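You operate a simulated robot arm through the tools that you are given. There is no shell and no other tool. Be economical: measure what you need, move in short steps, check, and stop when the job is done.

You run a simulated robot arm. Do the job below in one go: nothing can be reset, and whatever is moved stays where it is left.

TASK
Warm the engine to at least 60 C, then let it idle.
Fine: room fan on; keep the load knob at 5 and about 2800 rpm, never more than 400 rpm over that, till the heat display shows 60; finish within 12 C over that, load knob at 0, throttle at IDLE, and see IDLE on the message display; press no other button, other controls end as they began.

The check looks at the end state, three seconds after you hand in, the way a careful person would. Anything else that was tipped, shoved, dropped, spilled or broken makes it a failure.

THE ROBOT
A 7-joint arm with a three-finger gripper, on a carriage that runs on a rail from [0.001, -0.843] to [-0.002, 1.637] (x, y) and turns from -3.595 to 2.199 rad about z. Base frame: it is fixed where the carriage stands at the start and does not move with it; the origin is on the floor, on the carriage's upright axis, x ahead of it, y to its left, z up; the surface under the hand at the start is at about z = 0.845. Lengths are in m, angles in rad, forces in N, time in s.
With the tool pointing down near the work surface it reaches from about 0.22 to 0.74 m from the robot's upright axis, wherever it stands. Its first joint turns from -2.007 to 2.007 rad. Places, roughly: door bolt [0.9, 3.3, 1.1]; emergency button [0.4, 0.7, 0.9]; fan switch [0.6, 0.2, 0.9]; heat display [0.7, -0.2, 1.2]; ignition switch [0.6, 0.5, 0.9]; limit knob [0.6, -0.1, 0.9]; load knob [0.5, 0.1, 0.9]; main switch [0.6, 0.3, 0.9]; message display [0.7, 0.3, 1.1]; record button [0.5, 0.8, 0.9]; reset button [0.4, 0.3, 0.9]; start button [0.4, 0.5, 0.9]; stop button [0.4, 0.4, 0.9]; throttle lever [0.4, -0.3, 0.9]; yellow hold button [0.4, 0.2, 0.9]. Payload 2.69 kg.
The TCP is the grasp point between the finger pads, 0.03 m short of the fingertips. In the tool frame z runs along the fingers and y along their closing line. The gripper opens to 0.128 m. The gripper's body begins 0.117 m behind the TCP.
Orientation is that of the tool frame in the base frame, as [roll, pitch, yaw] about the fixed x, y, z axes, in that order (R = Rz(yaw) Ry(pitch) Rx(roll)). With the fingers straight down and closing along the base's y, the tool's x points along the base's -x, its y along +y and its z along -z.

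THE INTERFACE
- The arm moves only by the tool send_rows. Its argument "moves" is a list of rows, each a list of 7 numbers: the turn, a rotation vector about the tool's x, y, z in rad, then the shift along the tool's x, y, z in cm, then the gripper command, from -1 (shut) to 1 (fully open), values between in proportion. In form: [[rx, ry, rz, tx, ty, tz, claw], ...]. A call has 1 to 20 rows; each row is the pose to reach, as a shift and turn from the pose commanded when the call began, along the tool's axes at that moment. A row lasts 0.2 s, in which the tool goes at most 0.05 m and 0.15 rad; a call with a longer step from one row to the next is refused whole, and so is a gripper value outside its range. A pose out of reach is approached as far as the arm can. The call stops where the force on the tool passes 50 N (or 10 N more than at its start, if that is more) or the arm is blocked; 0.2 s more then pass. The fingers move at their own pace and stop on an object; they squeeze with about 27 N. The grip force told is the motor's: it shows also when the fingers shut on nothing. Time passes only in rows, and 0.2 s behind the last, so rows that repeat a pose let the fingers close. It gives the time, the measured TCP pose, the force on the tool (base axes), the opening and the grip force at its end, in the units of the frame above (readings bear some noise), with the torque about the TCP (base axes, N m) and any sound that the robot's microphone picked up, and new pictures: "show" is both (left out), scene, wrist or none.
- Cameras (640 x 400 px; columns grow to the right, rows downward): "scene" is now at [0.0179, 0.1455, 1.6651]; the picture's right is [-0.30, -0.95, 0.00], its down [-0.70, 0.22, -0.68] and it looks along [0.65, -0.21, -0.73] (base axes); focal length 257 px, centre (320, 200). "wrist" rides on the gripper at [0.058, 0.054, -0.131] in the tool frame; the picture's right is [-0.68, 0.74, 0.00], its down [-0.62, -0.57, -0.55] and it looks along [-0.40, -0.37, 0.84] (tool axes); focal length 234 px, centre (320, 200).
- lift_body(by): slides the trunk up (or, below 0, down) by that many m; the arm and the scene camera ride with it, the base frame stays. It gives what a move gives, with no picture.
- drive_base(legs): drives the robot by 1 to 6 legs, each [ahead, left, turn to the left] in m, m and rad, along the robot's own axes; the way and the turn of a leg run together, so that a leg with both is an arc; at most 1.5 m and 3.142 rad a leg. The arm and the cameras ride along, it lands a little off, and it stops where it bumps. It keeps to its track: a leg is cut to what the track allows. It gives what a move gives, and a new picture of the scene camera.
- aim_head(pan, tilt): turns the head with the scene camera to pan (to the left, within 2.705 rad either way) and tilt (down, from -0.506 to 1.204), counted from straight ahead of the robot. It gives what a move gives, and a new picture of the scene camera.
- locate(camera, pixels): there is no depth. For up to 12 entries [column, row, z] of the newest picture of that camera ("zoom" is the newest enlarged one), the place [x, y] in the base frame at which the ray of that pixel passes the height z, good to about 0.002 m. No time passes.
- inspect(camera, box): a new picture of the part [left, top, right, bottom] of that camera's present view, enlarged. No time passes.
- finish_job(): hands the job in; it is judged then, once.

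Go step by step. Measure first, check grasps and placings, and put right what went wrong. The budget is 80 turns and 260 pictures, counting those below and the enlarged ones. Unless the task says otherwise, let go and move clear before handing in, and close with one line.

The tools are called after "Call:" by a JSON object that holds its "method" and its "body". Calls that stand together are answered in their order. send_rows: Moves the arm, as the interface text tells. Its arguments: {"type":"object","properties":{"moves":{"type":"array","items":{"type":"array","items":{"type":"number"}}},"show":{"type":"string","enum":["both","scene","wrist","none"]}},"required":["moves"]} The other tools are called the same way: lift_body (by) slides the trunk up or down; drive_base (legs) drives the base; aim_head (pan, tilt) turns the head that bears the scene camera; locate (camera, pixels) gives the place at which the rays of pixels pass given heights; inspect (camera, box) takes an enlarged picture of a part of a camera's view; finish_job () hands the job in.

At the start:

```text
t: 0.0
ee_pos: [0.5909, 0.0406, 1.1679]
ee_rot: [-3.141, 0.002, 3.141]
contact_force: [0.2, 0.9, -0.1]
moment: [0.01, -0.02, 0.0]
gripper_width: 0.1281
finger_force: 0.0
trunk travel left (down, up): [-0.825, 0.165]
robot x, y, heading: [0.0005, 0.0023, -0.003]
head pan, tilt: [-0.309, 0.819]
```

scene: 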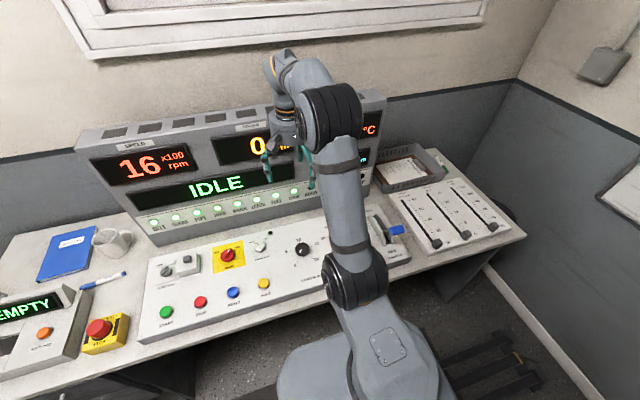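
wrist: 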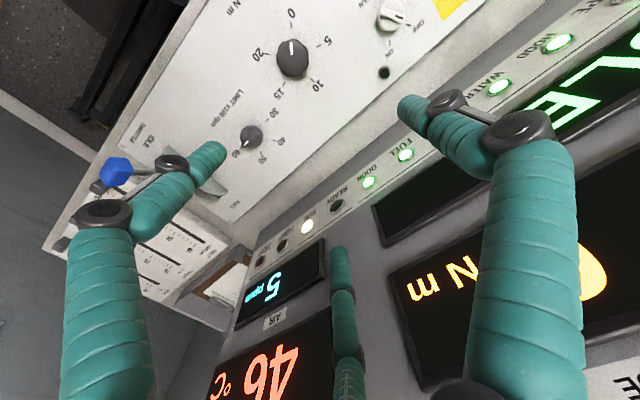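

The engine already idles at 1600 rpm, with heat at about 46 C. I'll look closer at the panel from both cameras.

Call:
{"method": "inspect", "body": {"camera": "scene", "box": [140, 220, 340, 345]}}

Call:
{"method": "inspect", "body": {"camera": "wrist", "box": [60, 0, 460, 250]}}

Call:
{"method": "inspect", "body": {"camera": "scene", "box": [80, 90, 400, 290]}}

```text
3.20 times, centred on (240, 282) of scene
```

zoom: 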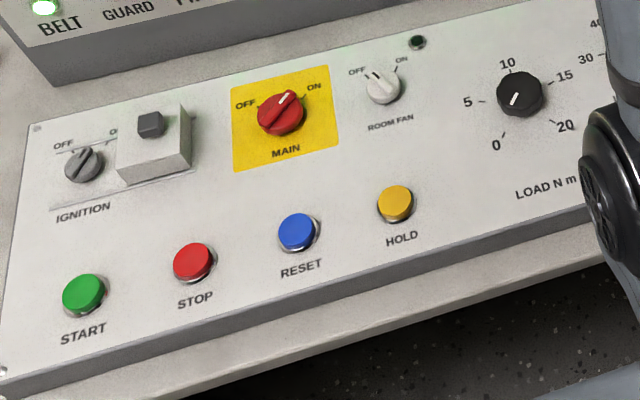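

```text
1.60 times, centred on (260, 125) of wrist
```

zoom: 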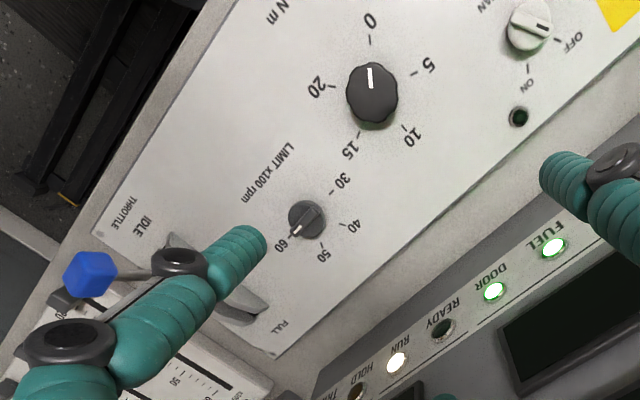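

```text
2.00 times, centred on (240, 190) of scene
```

zoom: 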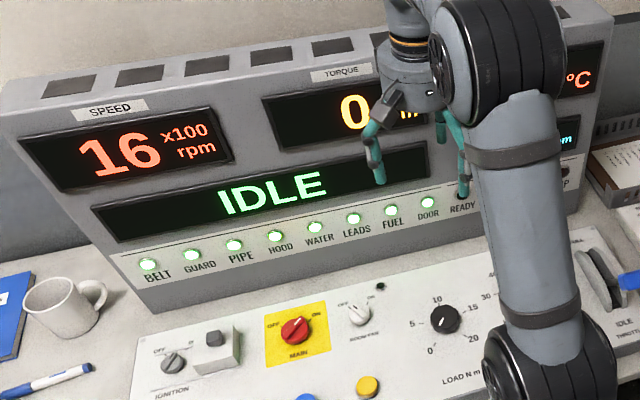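

I'll triangulate the load knob, fan knob and throttle handle from the two cameras.

Call:
{"method": "locate", "body": {"camera": "scene", "pixels": [[302, 250, 0.88], [302, 250, 0.92], [260, 247, 0.88], [260, 247, 0.92], [397, 229, 0.9], [397, 229, 0.96]]}}

Call:
{"method": "locate", "body": {"camera": "wrist", "pixels": [[292, 58, 0.88], [292, 58, 0.92], [391, 19, 0.88], [391, 19, 0.92], [115, 172, 0.9], [115, 172, 0.96], [252, 137, 0.88], [252, 137, 0.92]]}}

```text
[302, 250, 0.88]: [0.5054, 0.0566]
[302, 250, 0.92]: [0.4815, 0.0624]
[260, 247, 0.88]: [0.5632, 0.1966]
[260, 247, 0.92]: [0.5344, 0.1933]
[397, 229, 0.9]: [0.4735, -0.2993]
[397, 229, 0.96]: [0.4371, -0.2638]
```

```text
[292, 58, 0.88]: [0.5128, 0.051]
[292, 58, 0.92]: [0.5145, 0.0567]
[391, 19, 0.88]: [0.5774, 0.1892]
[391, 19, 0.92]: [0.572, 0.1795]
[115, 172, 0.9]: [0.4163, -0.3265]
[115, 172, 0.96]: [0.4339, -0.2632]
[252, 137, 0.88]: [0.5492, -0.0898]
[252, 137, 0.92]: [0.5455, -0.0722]
```

The triangulation puts the load knob at about (0.511, 0.053, 0.87), the fan at about (0.578, 0.193, 0.865) and the throttle grip at about (0.436, -0.264, 0.96). I'll move the hand above the fan knob.

Call:
{"method": "send_rows", "body": {"moves": [[0, 0, 0, 0.3, 3.1, 3, 1], [0, 0, 0, 0.6, 6.2, 6, 1], [0, 0, 0, 0.9, 9.3, 9, 0.5], [0, 0, 0, 1.2, 12.4, 12, 0], [0, 0, 0, 1.3, 15.2, 14.8, 0], [0, 0, 0, 1.3, 15.2, 14.8, 0]]}}

Call:
{"method": "inspect", "body": {"camera": "wrist", "box": [220, 60, 420, 185]}}

```text
t: 1.4
ee_pos: [0.575, 0.194, 1.0213]
ee_rot: [3.141, 0.001, 3.141]
contact_force: [-0.7, 0.1, -0.7]
moment: [0.02, -0.01, -0.02]
gripper_width: 0.0638
finger_force: 0.1
trunk travel left (down, up): [-0.825, 0.165]
robot x, y, heading: [-0.0028, 0.0003, 0.0]
head pan, tilt: [-0.309, 0.819]
```

scene: 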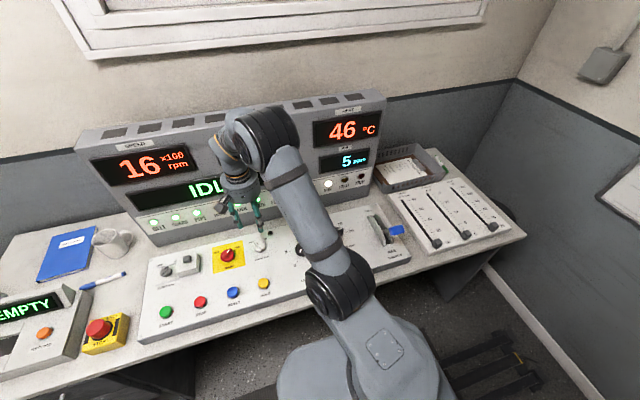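
wrist: 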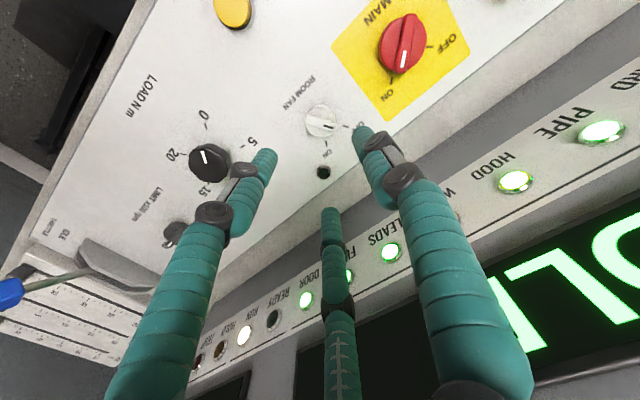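

```text
3.20 times, centred on (320, 122) of wrist
```

zoom: 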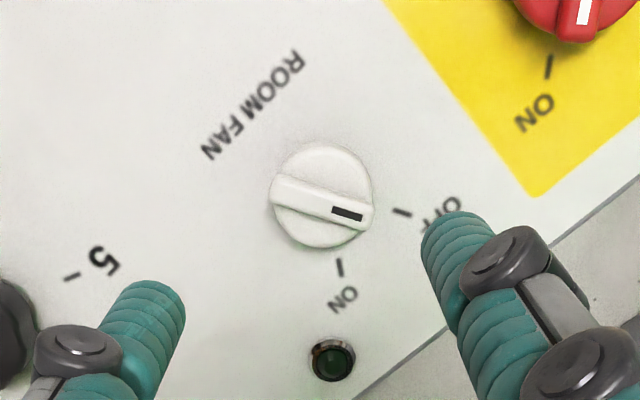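

The picture seems to show three fingers, with tips near pixels (265,155), (365,130) and (330,212). I'll shut the gripper here in free air to see how they converge.

Call:
{"method": "send_rows", "body": {"moves": [[0, 0, 0, 0, 0, 0, -1], [0, 0, 0, 0, 0, 0, -1], [0, 0, 0, 0, 0, 0, -1], [0, 0, 0, 0, 0, 0, -1]], "show": "wrist"}}

Call:
{"method": "inspect", "body": {"camera": "scene", "box": [200, 150, 300, 260]}}

```text
t: 2.4
ee_pos: [0.5762, 0.1947, 1.0212]
ee_rot: [3.141, 0.0, -3.141]
contact_force: [-0.1, -1.2, -0.9]
moment: [0.04, -0.02, 0.01]
gripper_width: 0.0023
finger_force: 10.5
trunk travel left (down, up): [-0.825, 0.165]
robot x, y, heading: [-0.0032, 0.0027, -0.002]
head pan, tilt: [-0.309, 0.819]
```

wrist: 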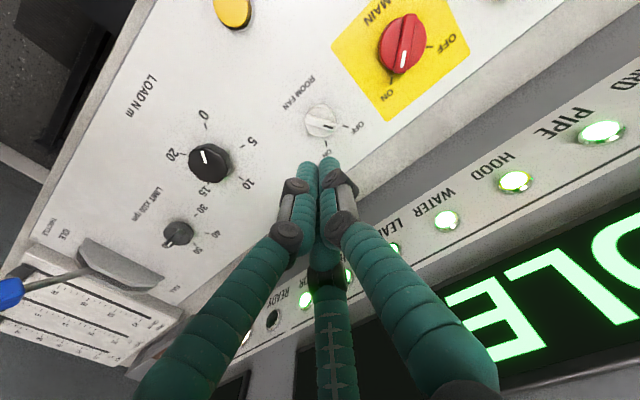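

```text
3.64 times, centred on (250, 205) of scene
```

zoom: 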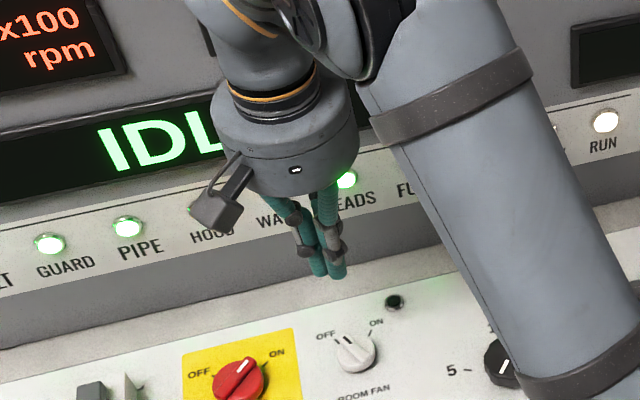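

Shut, the fingers converge on the tool axis. I'll now measure the fan bar, its ticks and the load knob's scale marks in this view.

Call:
{"method": "inspect", "body": {"camera": "wrist", "box": [150, 90, 310, 190]}}

Call:
{"method": "locate", "body": {"camera": "wrist", "pixels": [[305.9, 118.9, 0.87], [335.6, 126.7, 0.87], [345, 125.4, 0.86], [326.3, 143.3, 0.86], [321.6, 121.4, 0.87], [326, 152, 0.86], [321.6, 121.4, 0.88]]}}

Call:
{"method": "inspect", "body": {"camera": "wrist", "box": [0, 210, 160, 310]}}

```text
4.00 times, centred on (230, 140) of wrist
```

zoom: 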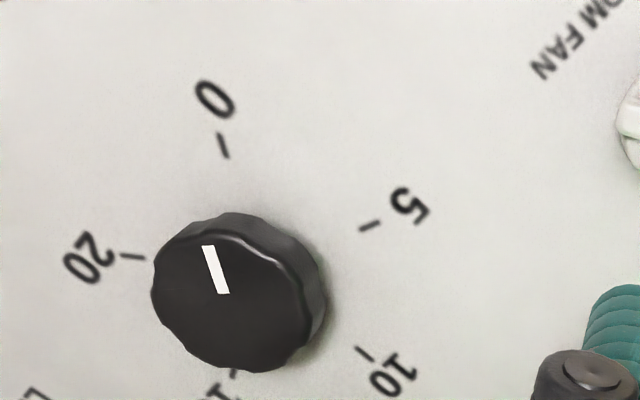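

```text
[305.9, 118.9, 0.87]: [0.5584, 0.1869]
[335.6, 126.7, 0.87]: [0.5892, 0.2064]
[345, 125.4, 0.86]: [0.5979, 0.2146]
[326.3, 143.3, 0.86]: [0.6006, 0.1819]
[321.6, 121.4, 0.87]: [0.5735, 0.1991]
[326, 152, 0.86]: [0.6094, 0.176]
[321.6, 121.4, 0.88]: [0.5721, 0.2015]
```

```text
4.00 times, centred on (80, 260) of wrist
```

zoom: 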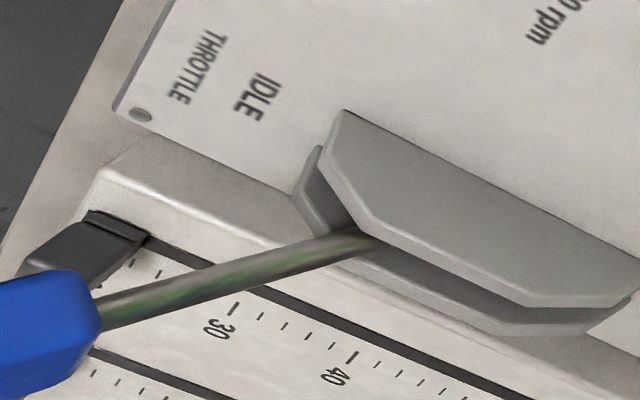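

The fan bar points at about +32° (OFF) and the ON tick is at about -32°. The knob centre is near (0.573, 0.1985), so I'll turn the hand to straddle the bar and descend with the jaws half open.

Call:
{"method": "send_rows", "body": {"moves": [[0, 0, -0.14, 0.2, 0.3, 0, 0], [0, 0, -0.28, 0.3, 0.5, 1, 0], [0, 0, -0.42, 0.3, 0.5, 2, 0], [0, 0, -0.56, 0.3, 0.5, 4, 0], [0, 0, -0.56, 0.3, 0.5, 7, 0], [0, 0, -0.56, 0.3, 0.5, 9.5, 0], [0, 0, -0.56, 0.3, 0.5, 10.5, 0]]}}

```text
t: 4.0
ee_pos: [0.5754, 0.1988, 0.9133]
ee_rot: [-3.14, 0.001, -2.583]
contact_force: [-0.3, -0.2, -0.3]
moment: [0.02, -0.01, -0.01]
gripper_width: 0.0639
finger_force: 0.1
trunk travel left (down, up): [-0.825, 0.165]
robot x, y, heading: [-0.0016, 0.0003, -0.003]
head pan, tilt: [-0.309, 0.819]
```

scene: 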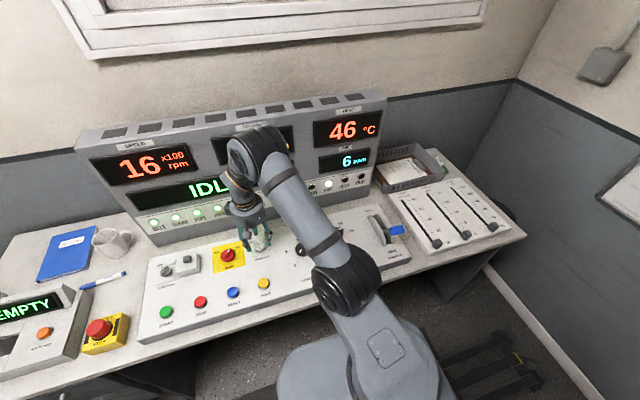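
wrist: 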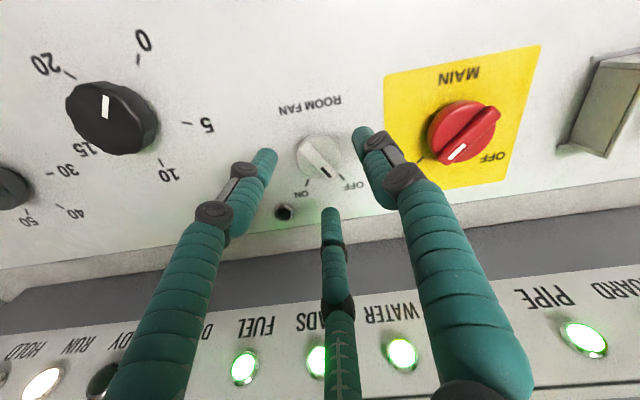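

The jaws straddle the bar, which points down between them at (320,158). I'll lower another 2 cm in small steps and close.

Call:
{"method": "send_rows", "body": {"moves": [[0, 0, 0, 0.2, 0, 1, 0], [0, 0, 0, 0.2, 0, 1.6, 0], [0, 0, 0, 0.2, 0, 2.1, 0], [0, 0, 0, 0.2, 0, 2.1, -1], [0, 0, 0, 0.2, 0, 2.1, -1], [0, 0, 0, 0.2, 0, 2.1, -1], [0, 0, 0, 0.2, 0, 2.1, -1]]}}

Call:
{"method": "inspect", "body": {"camera": "wrist", "box": [220, 60, 420, 185]}}

```text
t: 5.6
ee_pos: [0.5737, 0.197, 0.8933]
ee_rot: [-3.141, 0.002, -2.584]
contact_force: [7.8, -1.6, 2.7]
moment: [-0.1, -0.12, -0.27]
gripper_width: 0.0358
finger_force: 35.2
trunk travel left (down, up): [-0.825, 0.165]
robot x, y, heading: [0.0003, -0.0022, 0.0]
head pan, tilt: [-0.309, 0.819]
```

scene: 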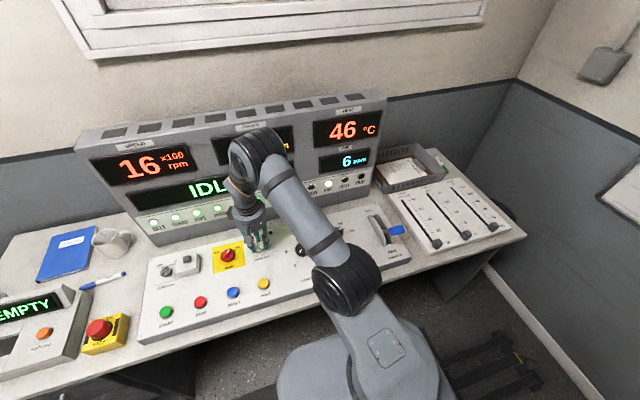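
wrist: 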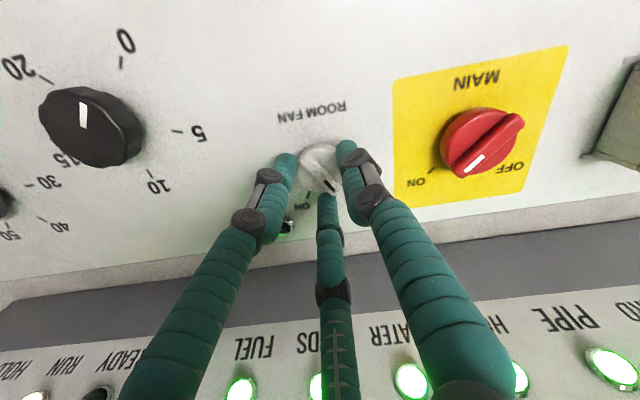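

```text
3.20 times, centred on (320, 122) of wrist
```

zoom: 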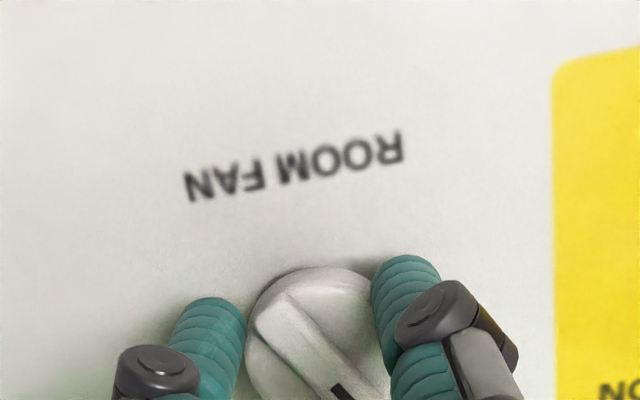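

The knob body is gripped at 0.036 m. I'll turn it clockwise by about 1.15 rad.

Call:
{"method": "send_rows", "body": {"moves": [[0, 0, 0.14, 0, 0, 0, -1], [0, 0, 0.28, 0, 0, 0, -1], [0, 0, 0.42, 0, 0, 0, -1], [0, 0, 0.56, 0, 0, 0, -1], [0, 0, 0.7, 0, 0, 0, -1], [0, 0, 0.84, 0, 0, 0, -1], [0, 0, 0.98, 0, 0, 0, -1], [0, 0, 1.12, 0, 0, 0, -1], [0, 0, 1.15, 0, 0, 0, -1]]}}

Call:
{"method": "inspect", "body": {"camera": "wrist", "box": [220, 90, 420, 215]}}

```text
t: 7.6
ee_pos: [0.5743, 0.1962, 0.8932]
ee_rot: [3.138, 0.001, 2.554]
contact_force: [12.5, -2.0, 13.2]
moment: [0.41, -0.42, 1.75]
gripper_width: 0.0355
finger_force: 45.4
trunk travel left (down, up): [-0.825, 0.165]
robot x, y, heading: [-0.001, -0.0007, -0.001]
head pan, tilt: [-0.309, 0.819]
```

scene: 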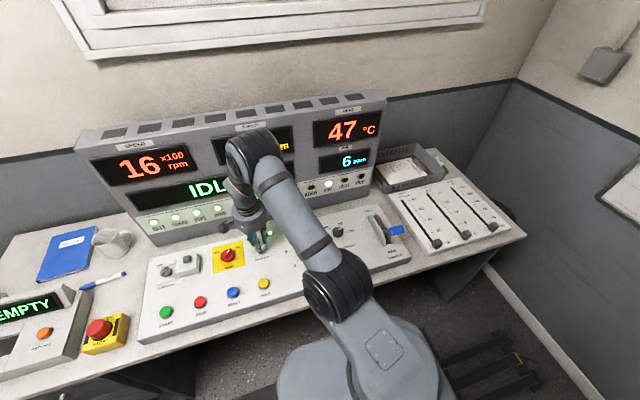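
wrist: 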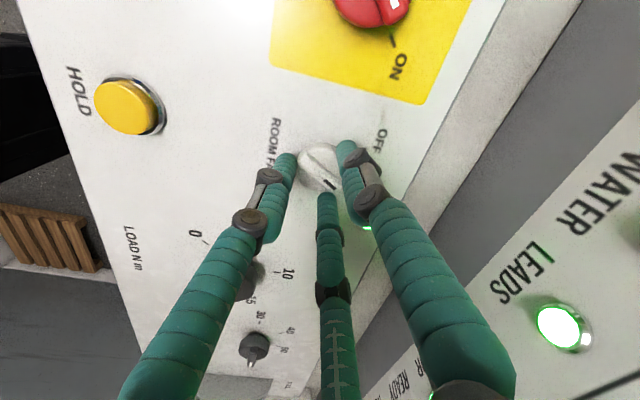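

```text
3.20 times, centred on (320, 152) of wrist
```

zoom: 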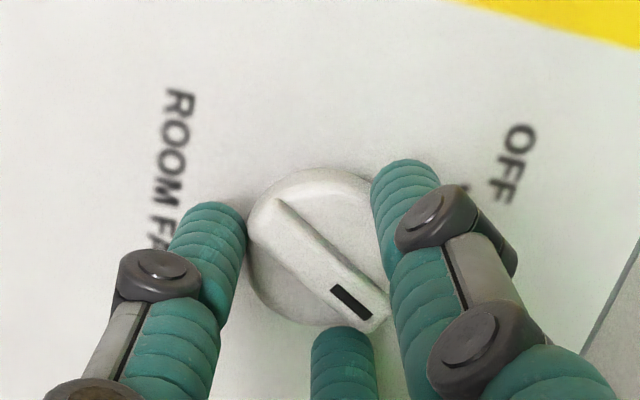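

The fan knob is at ON and its lamp glows. I'll release, rise, and head toward the throttle.

Call:
{"method": "send_rows", "body": {"moves": [[0, 0, 0, 0, 0, 0, 0], [0, 0, 0, 0, 0, 0, 0.2], [0, 0, 0, 0, 0, 0, 0.2], [0, 0, 0, 0, 0, -3, 0.2], [0, 0, -0.14, 0, 0, -7, 0.2], [0, 0, -0.28, 0, 0, -11, 0.2], [0, 0, -0.42, 0, 0, -14, 0.2], [0, 0, -0.57, 0, 0, -16, 0.2]]}}

Call:
{"method": "inspect", "body": {"camera": "scene", "box": [330, 190, 430, 280]}}

Call:
{"method": "inspect", "body": {"camera": "scene", "box": [220, 210, 320, 280]}}

```text
t: 9.4
ee_pos: [0.572, 0.1951, 1.0522]
ee_rot: [-3.141, 0.0, 3.126]
contact_force: [0.0, -0.2, 0.1]
moment: [0.05, -0.04, 0.01]
gripper_width: 0.0772
finger_force: 0.0
trunk travel left (down, up): [-0.825, 0.165]
robot x, y, heading: [0.0014, -0.0013, 0.0]
head pan, tilt: [-0.309, 0.819]
```

scene: 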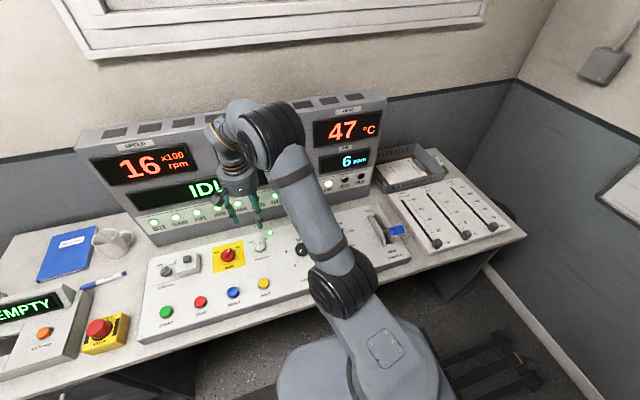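
wrist: 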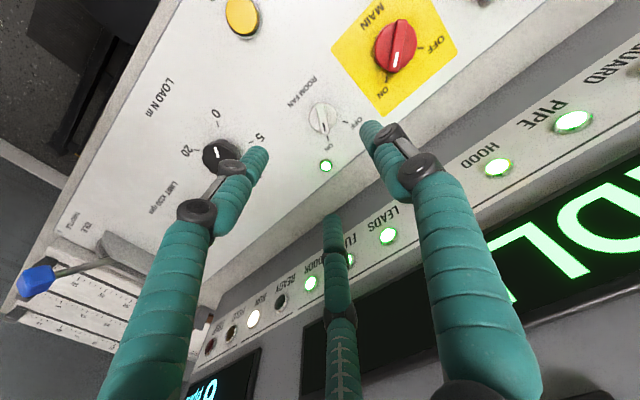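

```text
4.44 times, centred on (380, 235) of scene
```

zoom: 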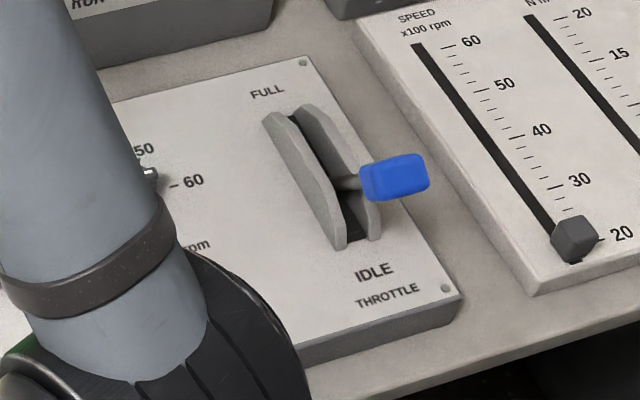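

```text
5.71 times, centred on (270, 245) of scene
```

zoom: 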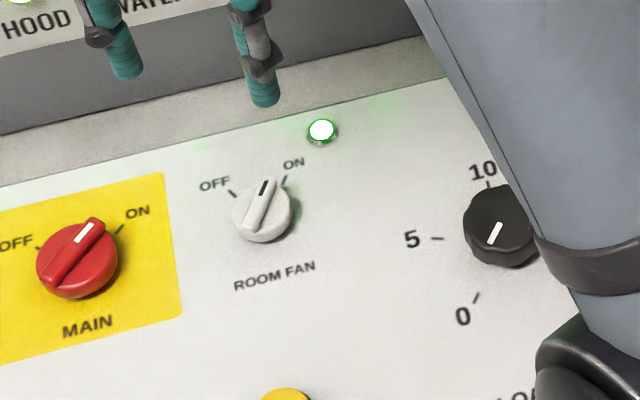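

The fan lamp is lit. I'll travel above the throttle grip at z of about 1.12 for a close look.

Call:
{"method": "send_rows", "body": {"moves": [[0, 0, 0, 1, -3, -3, 0.2], [0, 0, 0, 2, -7, -5, 0.2], [0, 0, 0, 3.2, -11, -7, 0.2], [0, 0, 0, 4.4, -15.5, -7, 0.2], [0, 0, 0, 5.6, -20, -7, 0.2], [0, 0, 0, 6.8, -24.5, -7, 0.2], [0, 0, 0, 8, -29, -7, 0.2], [0, 0, 0, 9.2, -33.5, -7, 0.2], [0, 0, 0, 10.5, -38, -7, 0.2], [0, 0, 0, 11.5, -42, -7, 0.2], [0, 0, 0, 12, -45, -7, 0.2]]}}

Call:
{"method": "inspect", "body": {"camera": "wrist", "box": [160, 50, 480, 250]}}

```text
t: 11.8
ee_pos: [0.4434, -0.255, 1.1244]
ee_rot: [3.141, 0.002, 3.122]
contact_force: [0.4, 0.6, -0.7]
moment: [0.03, -0.01, -0.01]
gripper_width: 0.077
finger_force: 0.1
trunk travel left (down, up): [-0.825, 0.165]
robot x, y, heading: [-0.0001, 0.0009, 0.0]
head pan, tilt: [-0.309, 0.819]
```

scene: 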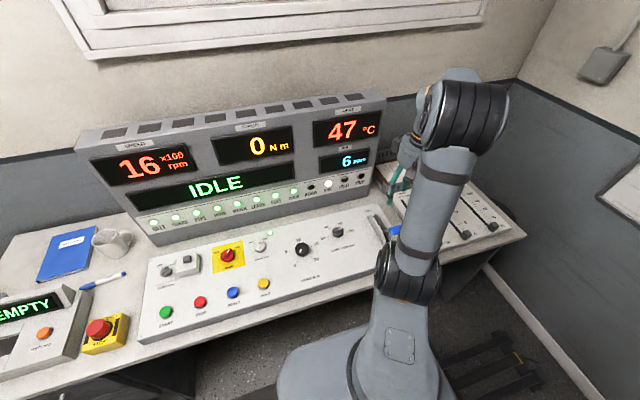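
wrist: 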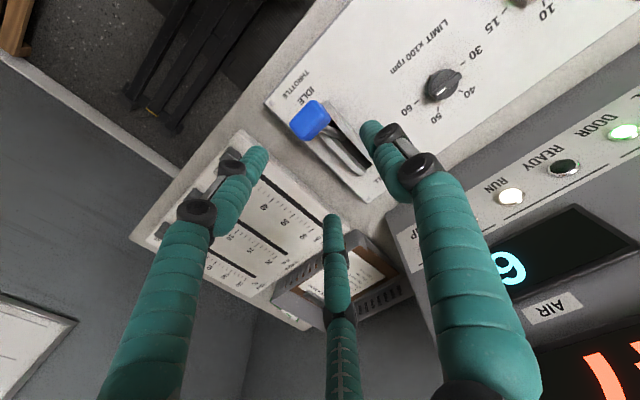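

```text
2.00 times, centred on (320, 150) of wrist
```

zoom: 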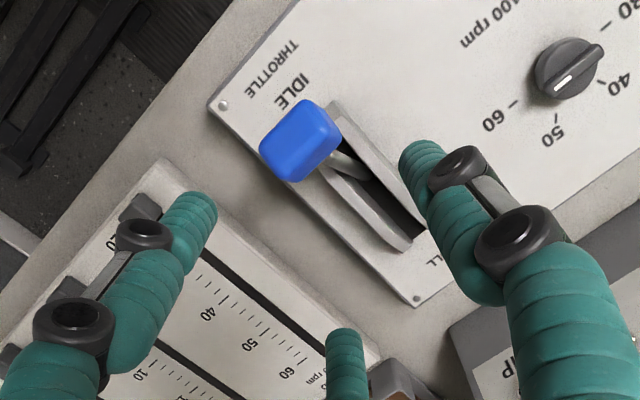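

The grip is at zoom (300,140) with the slot running toward (420,245). I'll locate these.

Call:
{"method": "locate", "body": {"camera": "wrist", "pixels": [[310, 120, 0.96], [310, 120, 0.94], [291, 125, 0.96], [307, 141, 0.96], [330, 113, 0.96], [315, 100, 0.96], [326, 102, 0.87], [370, 168, 0.87], [335, 128, 0.92], [300, 90, 0.86], [368, 194, 0.86]]}}

Call:
{"method": "inspect", "body": {"camera": "scene", "box": [360, 200, 440, 260]}}

```text
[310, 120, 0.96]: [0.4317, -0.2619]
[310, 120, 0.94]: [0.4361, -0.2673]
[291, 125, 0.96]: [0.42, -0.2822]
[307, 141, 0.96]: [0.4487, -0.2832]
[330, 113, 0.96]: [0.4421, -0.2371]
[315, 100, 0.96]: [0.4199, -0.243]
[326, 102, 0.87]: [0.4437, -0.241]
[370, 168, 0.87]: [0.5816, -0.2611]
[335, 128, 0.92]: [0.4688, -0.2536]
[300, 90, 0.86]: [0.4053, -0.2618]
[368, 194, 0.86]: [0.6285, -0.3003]
```

```text
6.67 times, centred on (400, 230) of scene
```

zoom: 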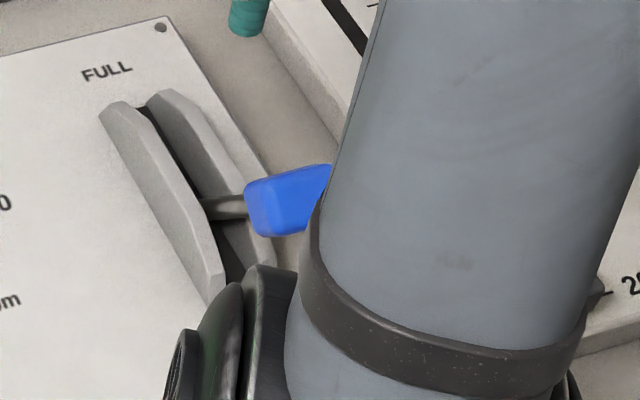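

The grip is about 28 mm thick in x, centred near (0.434, -0.263, 0.96). I'll turn the hand 90° so the jaws straddle it fore and aft, and come down to just above it.

Call:
{"method": "send_rows", "body": {"moves": [[0, 0, 0.145, 0.3, -0.6, 0, -0.14], [0, 0, 0.29, 0.7, -1.2, 0, -0.14], [0, 0, 0.435, 0.8, -1.7, 0, -0.14], [0, 0, 0.58, 0.8, -1.7, 0.5, -0.14], [0, 0, 0.725, 0.8, -1.7, 1, -0.14], [0, 0, 0.87, 0.8, -1.7, 2, -0.14], [0, 0, 1.015, 0.8, -1.7, 3, -0.14], [0, 0, 1.16, 0.8, -1.7, 4, -0.14], [0, 0, 1.305, 0.8, -1.7, 5, -0.14], [0, 0, 1.45, 0.8, -1.7, 6.5, -0.14], [0, 0, 1.55, 0.8, -1.7, 8, -0.14], [0, 0, 1.55, 0.8, -1.7, 9.5, -0.14]]}}

Call:
{"method": "inspect", "body": {"camera": "scene", "box": [340, 150, 460, 260]}}

```text
t: 14.4
ee_pos: [0.4368, -0.2677, 1.0277]
ee_rot: [-3.141, -0.001, 1.569]
contact_force: [0.4, 0.5, -1.4]
moment: [-0.02, 0.0, -0.01]
gripper_width: 0.0551
finger_force: 0.1
trunk travel left (down, up): [-0.825, 0.165]
robot x, y, heading: [-0.0001, 0.0022, -0.005]
head pan, tilt: [-0.309, 0.819]
```

scene: 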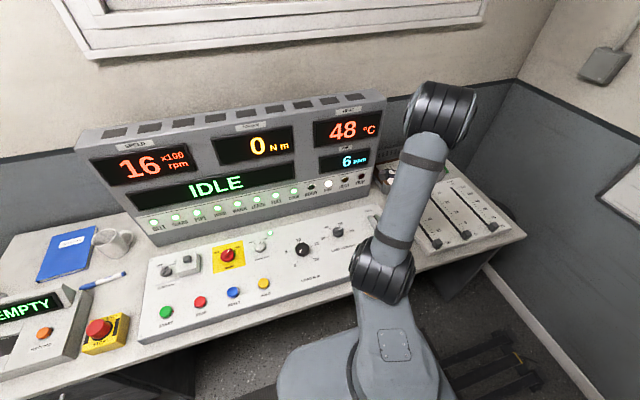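
wrist: 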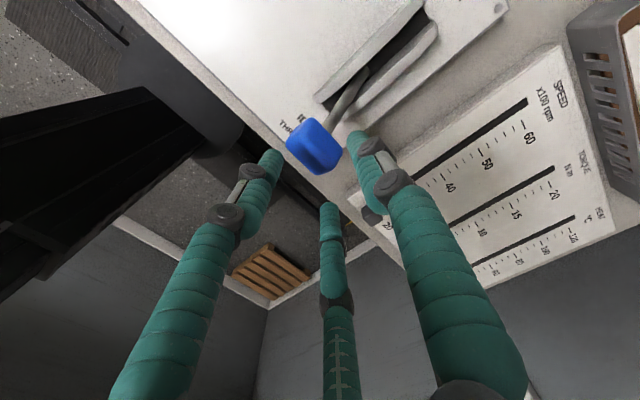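

```text
3.64 times, centred on (400, 205) of scene
```

zoom: 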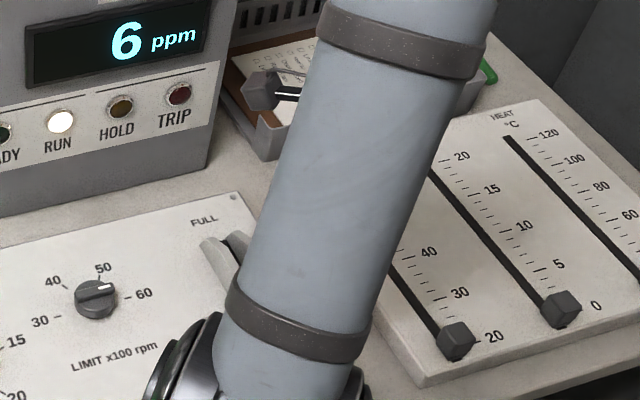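

The grip at (315,145) sits between the finger tips. I'll descend so the jaws straddle it, then start pushing forward slightly.

Call:
{"method": "locate", "body": {"camera": "wrist", "pixels": [[315, 145, 0.96], [286, 142, 0.97], [341, 145, 0.97], [316, 174, 0.96]]}}

Call:
{"method": "send_rows", "body": {"moves": [[0, 0, 0, 0, 0, 2, -0.14], [0, 0, 0, 0, 0, 4, -0.14], [0, 0, 0, 0, 0, 5.4, -0.14]]}}

```text
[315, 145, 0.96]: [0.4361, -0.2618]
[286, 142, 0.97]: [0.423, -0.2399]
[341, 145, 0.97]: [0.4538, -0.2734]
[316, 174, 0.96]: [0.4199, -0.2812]
```

```text
t: 15.2
ee_pos: [0.4353, -0.2661, 0.9742]
ee_rot: [-3.141, -0.003, 1.57]
contact_force: [3.1, 10.6, 4.1]
moment: [0.26, 0.09, -0.25]
gripper_width: 0.06
finger_force: 3.6
trunk travel left (down, up): [-0.825, 0.165]
robot x, y, heading: [-0.0021, -0.0016, 0.002]
head pan, tilt: [-0.309, 0.819]
```

scene: 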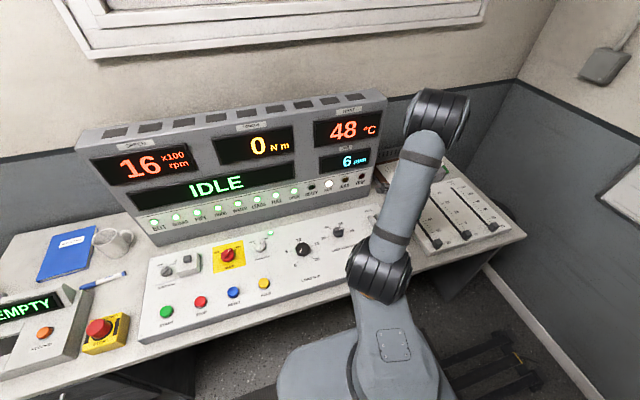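
wrist: 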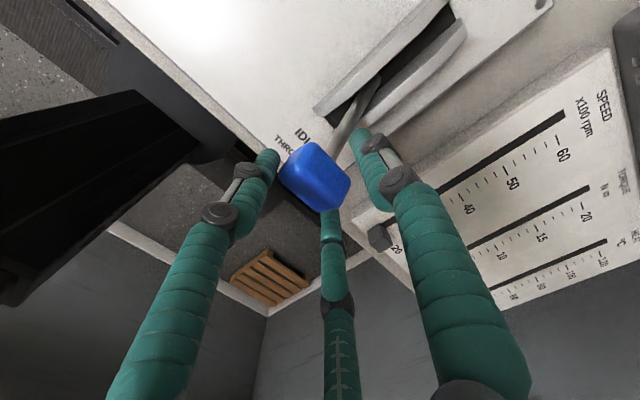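

The contact reads about 10 N sideways and the jaws were spread to 0.060, likely a fingertip on the rod near (365,130). I'll lift 1 cm and shift outward (-y) a little.

Call:
{"method": "send_rows", "body": {"moves": [[0, 0, 0, 0, 0, -1.2, -0.14], [0, 0, 0, -0.5, 0, -1.2, -0.14], [0, 0, 0, -0.5, 0, -1.2, -0.14]], "show": "wrist"}}

Call:
{"method": "inspect", "body": {"camera": "wrist", "box": [220, 90, 420, 215]}}

```text
t: 16.0
ee_pos: [0.4376, -0.2686, 0.9852]
ee_rot: [-3.138, 0.0, 1.569]
contact_force: [9.2, 24.1, -11.8]
moment: [0.19, -0.38, -0.68]
gripper_width: 0.065
finger_force: 6.9
trunk travel left (down, up): [-0.825, 0.165]
robot x, y, heading: [0.0008, -0.0023, 0.004]
head pan, tilt: [-0.309, 0.819]
```

wrist: 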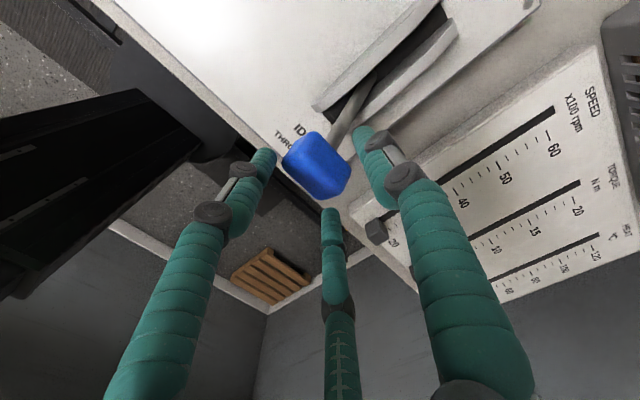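

```text
3.20 times, centred on (320, 152) of wrist
```

zoom: 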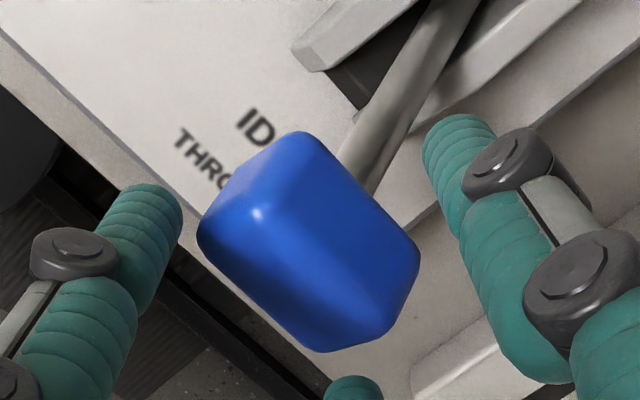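

The forces fit a contact on one finger tip at (tool x +0.034, y -0.0165), so the hand really is a centric three-finger one. Thumb is at tool +y and the other two at tool x = ±0.033. The original yaw lets those two straddle the grip fore and aft, so I'll lift and turn back.

Call:
{"method": "send_rows", "body": {"moves": [[0, 0, 0, 0.5, 0, -1, -0.14], [0, 0, 0, 0.5, 0, -4, 0], [0, 0, -0.145, 1.2, 0, -6, 0], [0, 0, -0.29, 2.0, 0, -6, 0], [0, 0, -0.435, 2.0, 0, -6, 0], [0, 0, -0.58, 2.0, 0, -6, 0], [0, 0, -0.725, 2.0, 0, -6, 0], [0, 0, -0.87, 2.0, 0, -6, 0], [0, 0, -1.015, 2.0, 0, -6, 0], [0, 0, -1.16, 2.0, 0, -6, 0], [0, 0, -1.305, 2.0, 0, -6, 0], [0, 0, -1.45, 2.0, 0, -6, 0], [0, 0, -1.57, 2.0, 0, -5, 0], [0, 0, -1.57, 2.0, 0, -4.5, 0]]}}

```text
t: 19.0
ee_pos: [0.4357, -0.2527, 1.0312]
ee_rot: [-3.14, 0.001, -3.141]
contact_force: [-0.5, -0.6, -0.7]
moment: [-0.02, 0.04, 0.02]
gripper_width: 0.0638
finger_force: 0.0
trunk travel left (down, up): [-0.825, 0.165]
robot x, y, heading: [-0.0017, -0.0025, 0.0]
head pan, tilt: [-0.309, 0.819]
```

scene: 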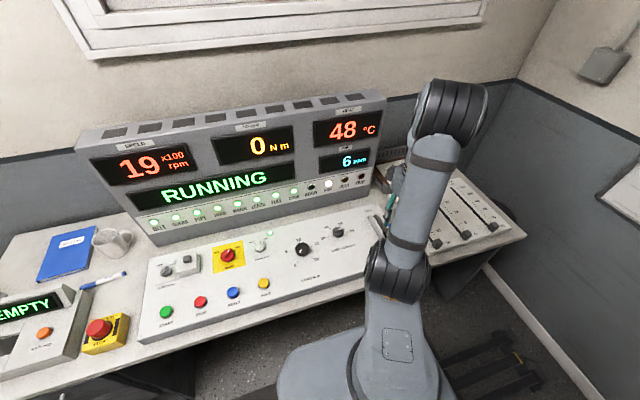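
wrist: 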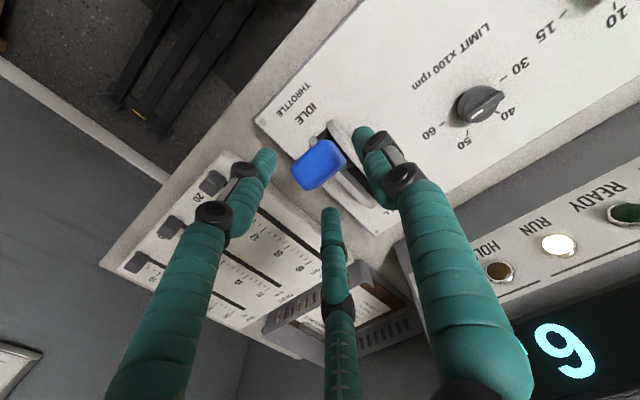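

The lever was nudged a little, to 1900 rpm and RUNNING. I'll locate the grip again at pixel (318,164).

Call:
{"method": "locate", "body": {"camera": "wrist", "pixels": [[318, 164, 0.965], [318, 164, 0.955], [305, 190, 0.96], [333, 140, 0.96], [346, 165, 0.96], [292, 165, 0.96]]}}

Call:
{"method": "inspect", "body": {"camera": "wrist", "box": [220, 90, 420, 215]}}

```text
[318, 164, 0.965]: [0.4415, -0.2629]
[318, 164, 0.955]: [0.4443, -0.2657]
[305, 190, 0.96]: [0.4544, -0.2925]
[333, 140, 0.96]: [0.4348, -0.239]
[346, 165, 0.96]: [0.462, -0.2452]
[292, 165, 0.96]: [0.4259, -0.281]
```

```text
3.20 times, centred on (320, 152) of wrist
```

zoom: 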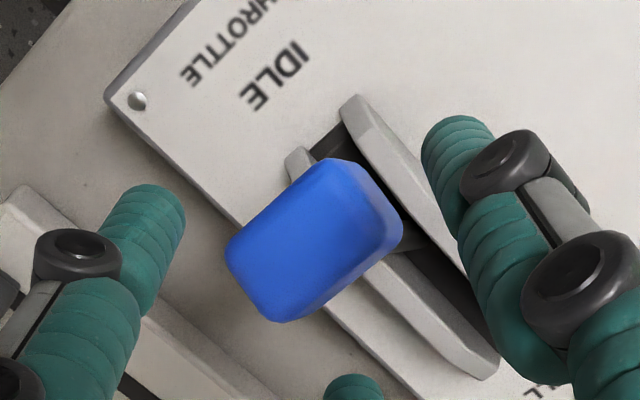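

The grip centre is now at about (0.443, -0.264). I'll shift 1 cm forward and descend to straddle it.

Call:
{"method": "send_rows", "body": {"moves": [[0, 0, 0, -0.9, 0, 0, 0], [0, 0, 0, -0.9, 0, 2.5, 0], [0, 0, 0, -0.9, 0, 4.5, 0], [0, 0, 0, -0.9, 0, 5.7, 0]]}}

Call:
{"method": "inspect", "body": {"camera": "wrist", "box": [220, 90, 420, 215]}}

```text
t: 20.0
ee_pos: [0.4454, -0.2533, 0.9726]
ee_rot: [-3.141, -0.001, 3.141]
contact_force: [-0.6, 0.1, 0.3]
moment: [0.05, -0.02, -0.03]
gripper_width: 0.0638
finger_force: 0.0
trunk travel left (down, up): [-0.825, 0.165]
robot x, y, heading: [0.0021, 0.001, 0.002]
head pan, tilt: [-0.309, 0.819]
```

scene: 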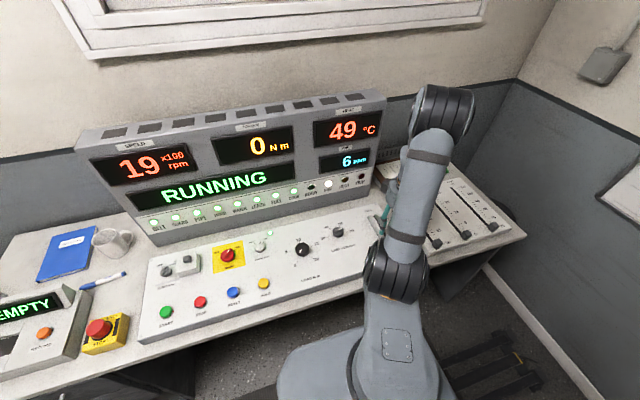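
wrist: 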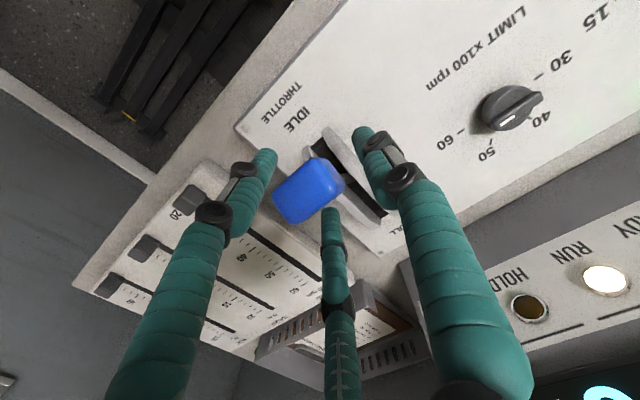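

```text
3.20 times, centred on (320, 152) of wrist
```

zoom: 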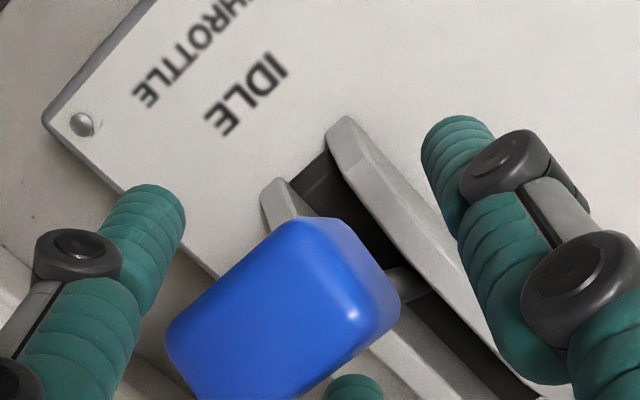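

There's no contact and the grip sits between the near and far fingers. I'll push forward gently about 2 cm and read the speed.

Call:
{"method": "send_rows", "body": {"moves": [[0, 0, 0, -0.6, 0, 0, 0], [0, 0, 0, -1.1, 0, -0.1, 0], [0, 0, 0, -1.4, 0, -0.2, 0], [0, 0, 0, -1.7, 0, -0.3, 0], [0, 0, 0, -2.0, 0, -0.4, 0], [0, 0, 0, -2.0, 0, -0.4, 0]]}}

```text
t: 21.4
ee_pos: [0.4639, -0.2523, 0.9785]
ee_rot: [3.141, 0.001, -3.141]
contact_force: [-2.5, 0.3, 1.3]
moment: [0.0, 0.07, -0.04]
gripper_width: 0.0663
finger_force: 1.8
trunk travel left (down, up): [-0.825, 0.165]
robot x, y, heading: [-0.0006, -0.0046, -0.001]
head pan, tilt: [-0.309, 0.819]
```

scene: 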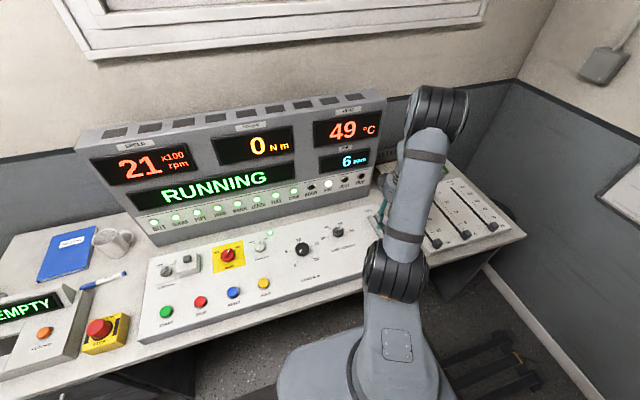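
wrist: 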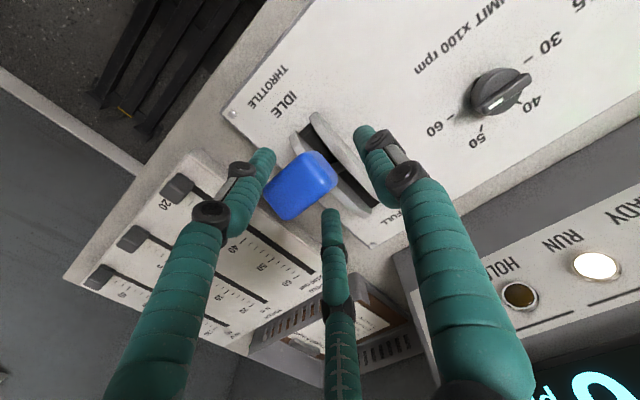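

Contact is made and speed is 2100 rpm. I'll push 0.6 cm more and let it settle.

Call:
{"method": "send_rows", "body": {"moves": [[0, 0, 0, -0.3, 0, -0.1, 0], [0, 0, 0, -0.6, 0, -0.2, 0], [0, 0, 0, -0.6, 0, -0.2, 0], [0, 0, 0, -0.6, 0, -0.2, 0], [0, 0, 0, -0.6, 0, -0.2, 0], [0, 0, 0, -0.6, 0, -0.2, 0]], "show": "scene"}}

```text
t: 22.8
ee_pos: [0.4701, -0.2537, 0.982]
ee_rot: [3.141, 0.001, -3.14]
contact_force: [-2.4, 0.9, 1.3]
moment: [-0.04, 0.08, -0.07]
gripper_width: 0.0664
finger_force: 2.1
trunk travel left (down, up): [-0.825, 0.165]
robot x, y, heading: [-0.002, -0.0035, 0.001]
head pan, tilt: [-0.309, 0.819]
```

scene: 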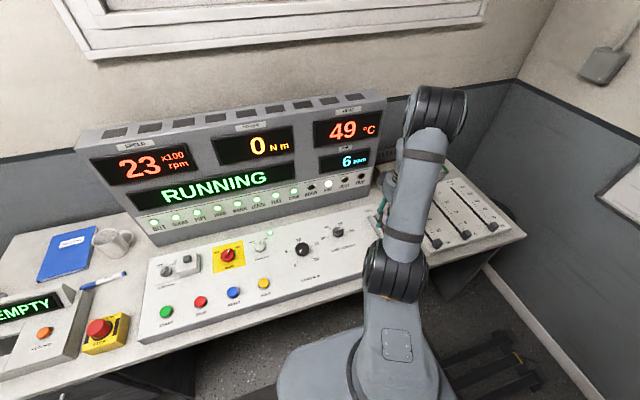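

Speed is 2300 rpm at no load. I'll leave the lever there, lift off and go above the load knob.

Call:
{"method": "send_rows", "body": {"moves": [[0, 0, 0, 0.4, 0, -2, 0], [0, 0, 0, 0.4, 0, -6, 0], [0, 0, 0, 0, 0.5, -9.5, 0], [0, 0, 0, -0.5, 4.5, -10.5, 0.3], [0, 0, 0, -1.0, 9, -10.5, 0.6], [0, 0, 0, -1.7, 13.5, -10.5, 0.6], [0, 0, 0, -2.4, 18, -10.5, 0.6], [0, 0, 0, -3, 22.5, -10.5, 0.6], [0, 0, 0, -3.6, 27, -9, 0.6], [0, 0, 0, -4.1, 30.6, -6, 0.6], [0, 0, 0, -4.1, 30.6, -4, 0.6], [0, 0, 0, -4.1, 30.6, -4, 0.6]]}}

Call:
{"method": "inspect", "body": {"camera": "wrist", "box": [220, 60, 420, 185]}}

```text
t: 25.4
ee_pos: [0.5101, 0.0556, 1.0193]
ee_rot: [-3.141, 0.0, 3.141]
contact_force: [0.4, 0.6, 0.5]
moment: [-0.03, 0.02, -0.04]
gripper_width: 0.1024
finger_force: 0.1
trunk travel left (down, up): [-0.825, 0.165]
robot x, y, heading: [-0.0016, 0.0016, -0.002]
head pan, tilt: [-0.309, 0.819]
```

scene: 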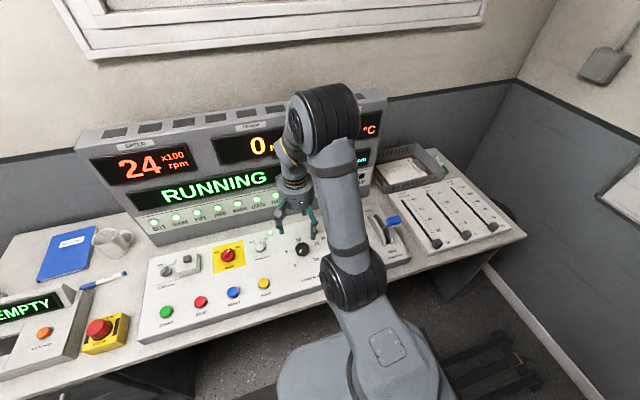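
wrist: 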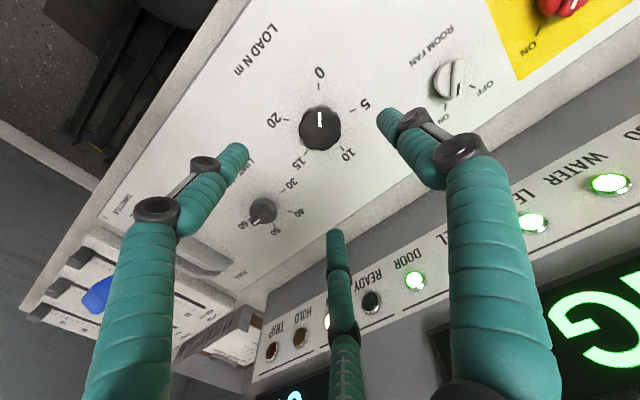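

```text
3.20 times, centred on (320, 122) of wrist
```

zoom: 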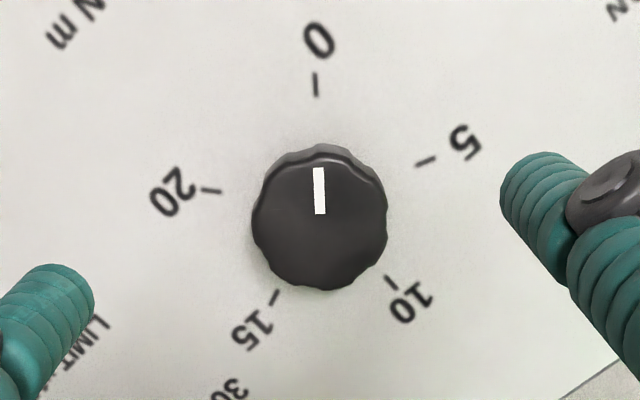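

Speed is 2400 rpm. I'll locate the knob centre and ticks in the zoomed picture.

Call:
{"method": "locate", "body": {"camera": "zoom", "pixels": [[315, 85, 0.858], [426, 162, 0.858], [392, 285, 0.858], [275, 298, 0.858], [212, 191, 0.858], [320, 220, 0.88], [318, 170, 0.88], [320, 212, 0.88]]}}

```text
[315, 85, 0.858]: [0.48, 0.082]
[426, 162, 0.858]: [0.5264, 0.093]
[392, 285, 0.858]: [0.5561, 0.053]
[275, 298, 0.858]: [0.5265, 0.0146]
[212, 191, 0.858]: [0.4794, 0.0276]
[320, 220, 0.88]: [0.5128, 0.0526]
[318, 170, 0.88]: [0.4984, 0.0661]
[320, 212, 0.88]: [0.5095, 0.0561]
```

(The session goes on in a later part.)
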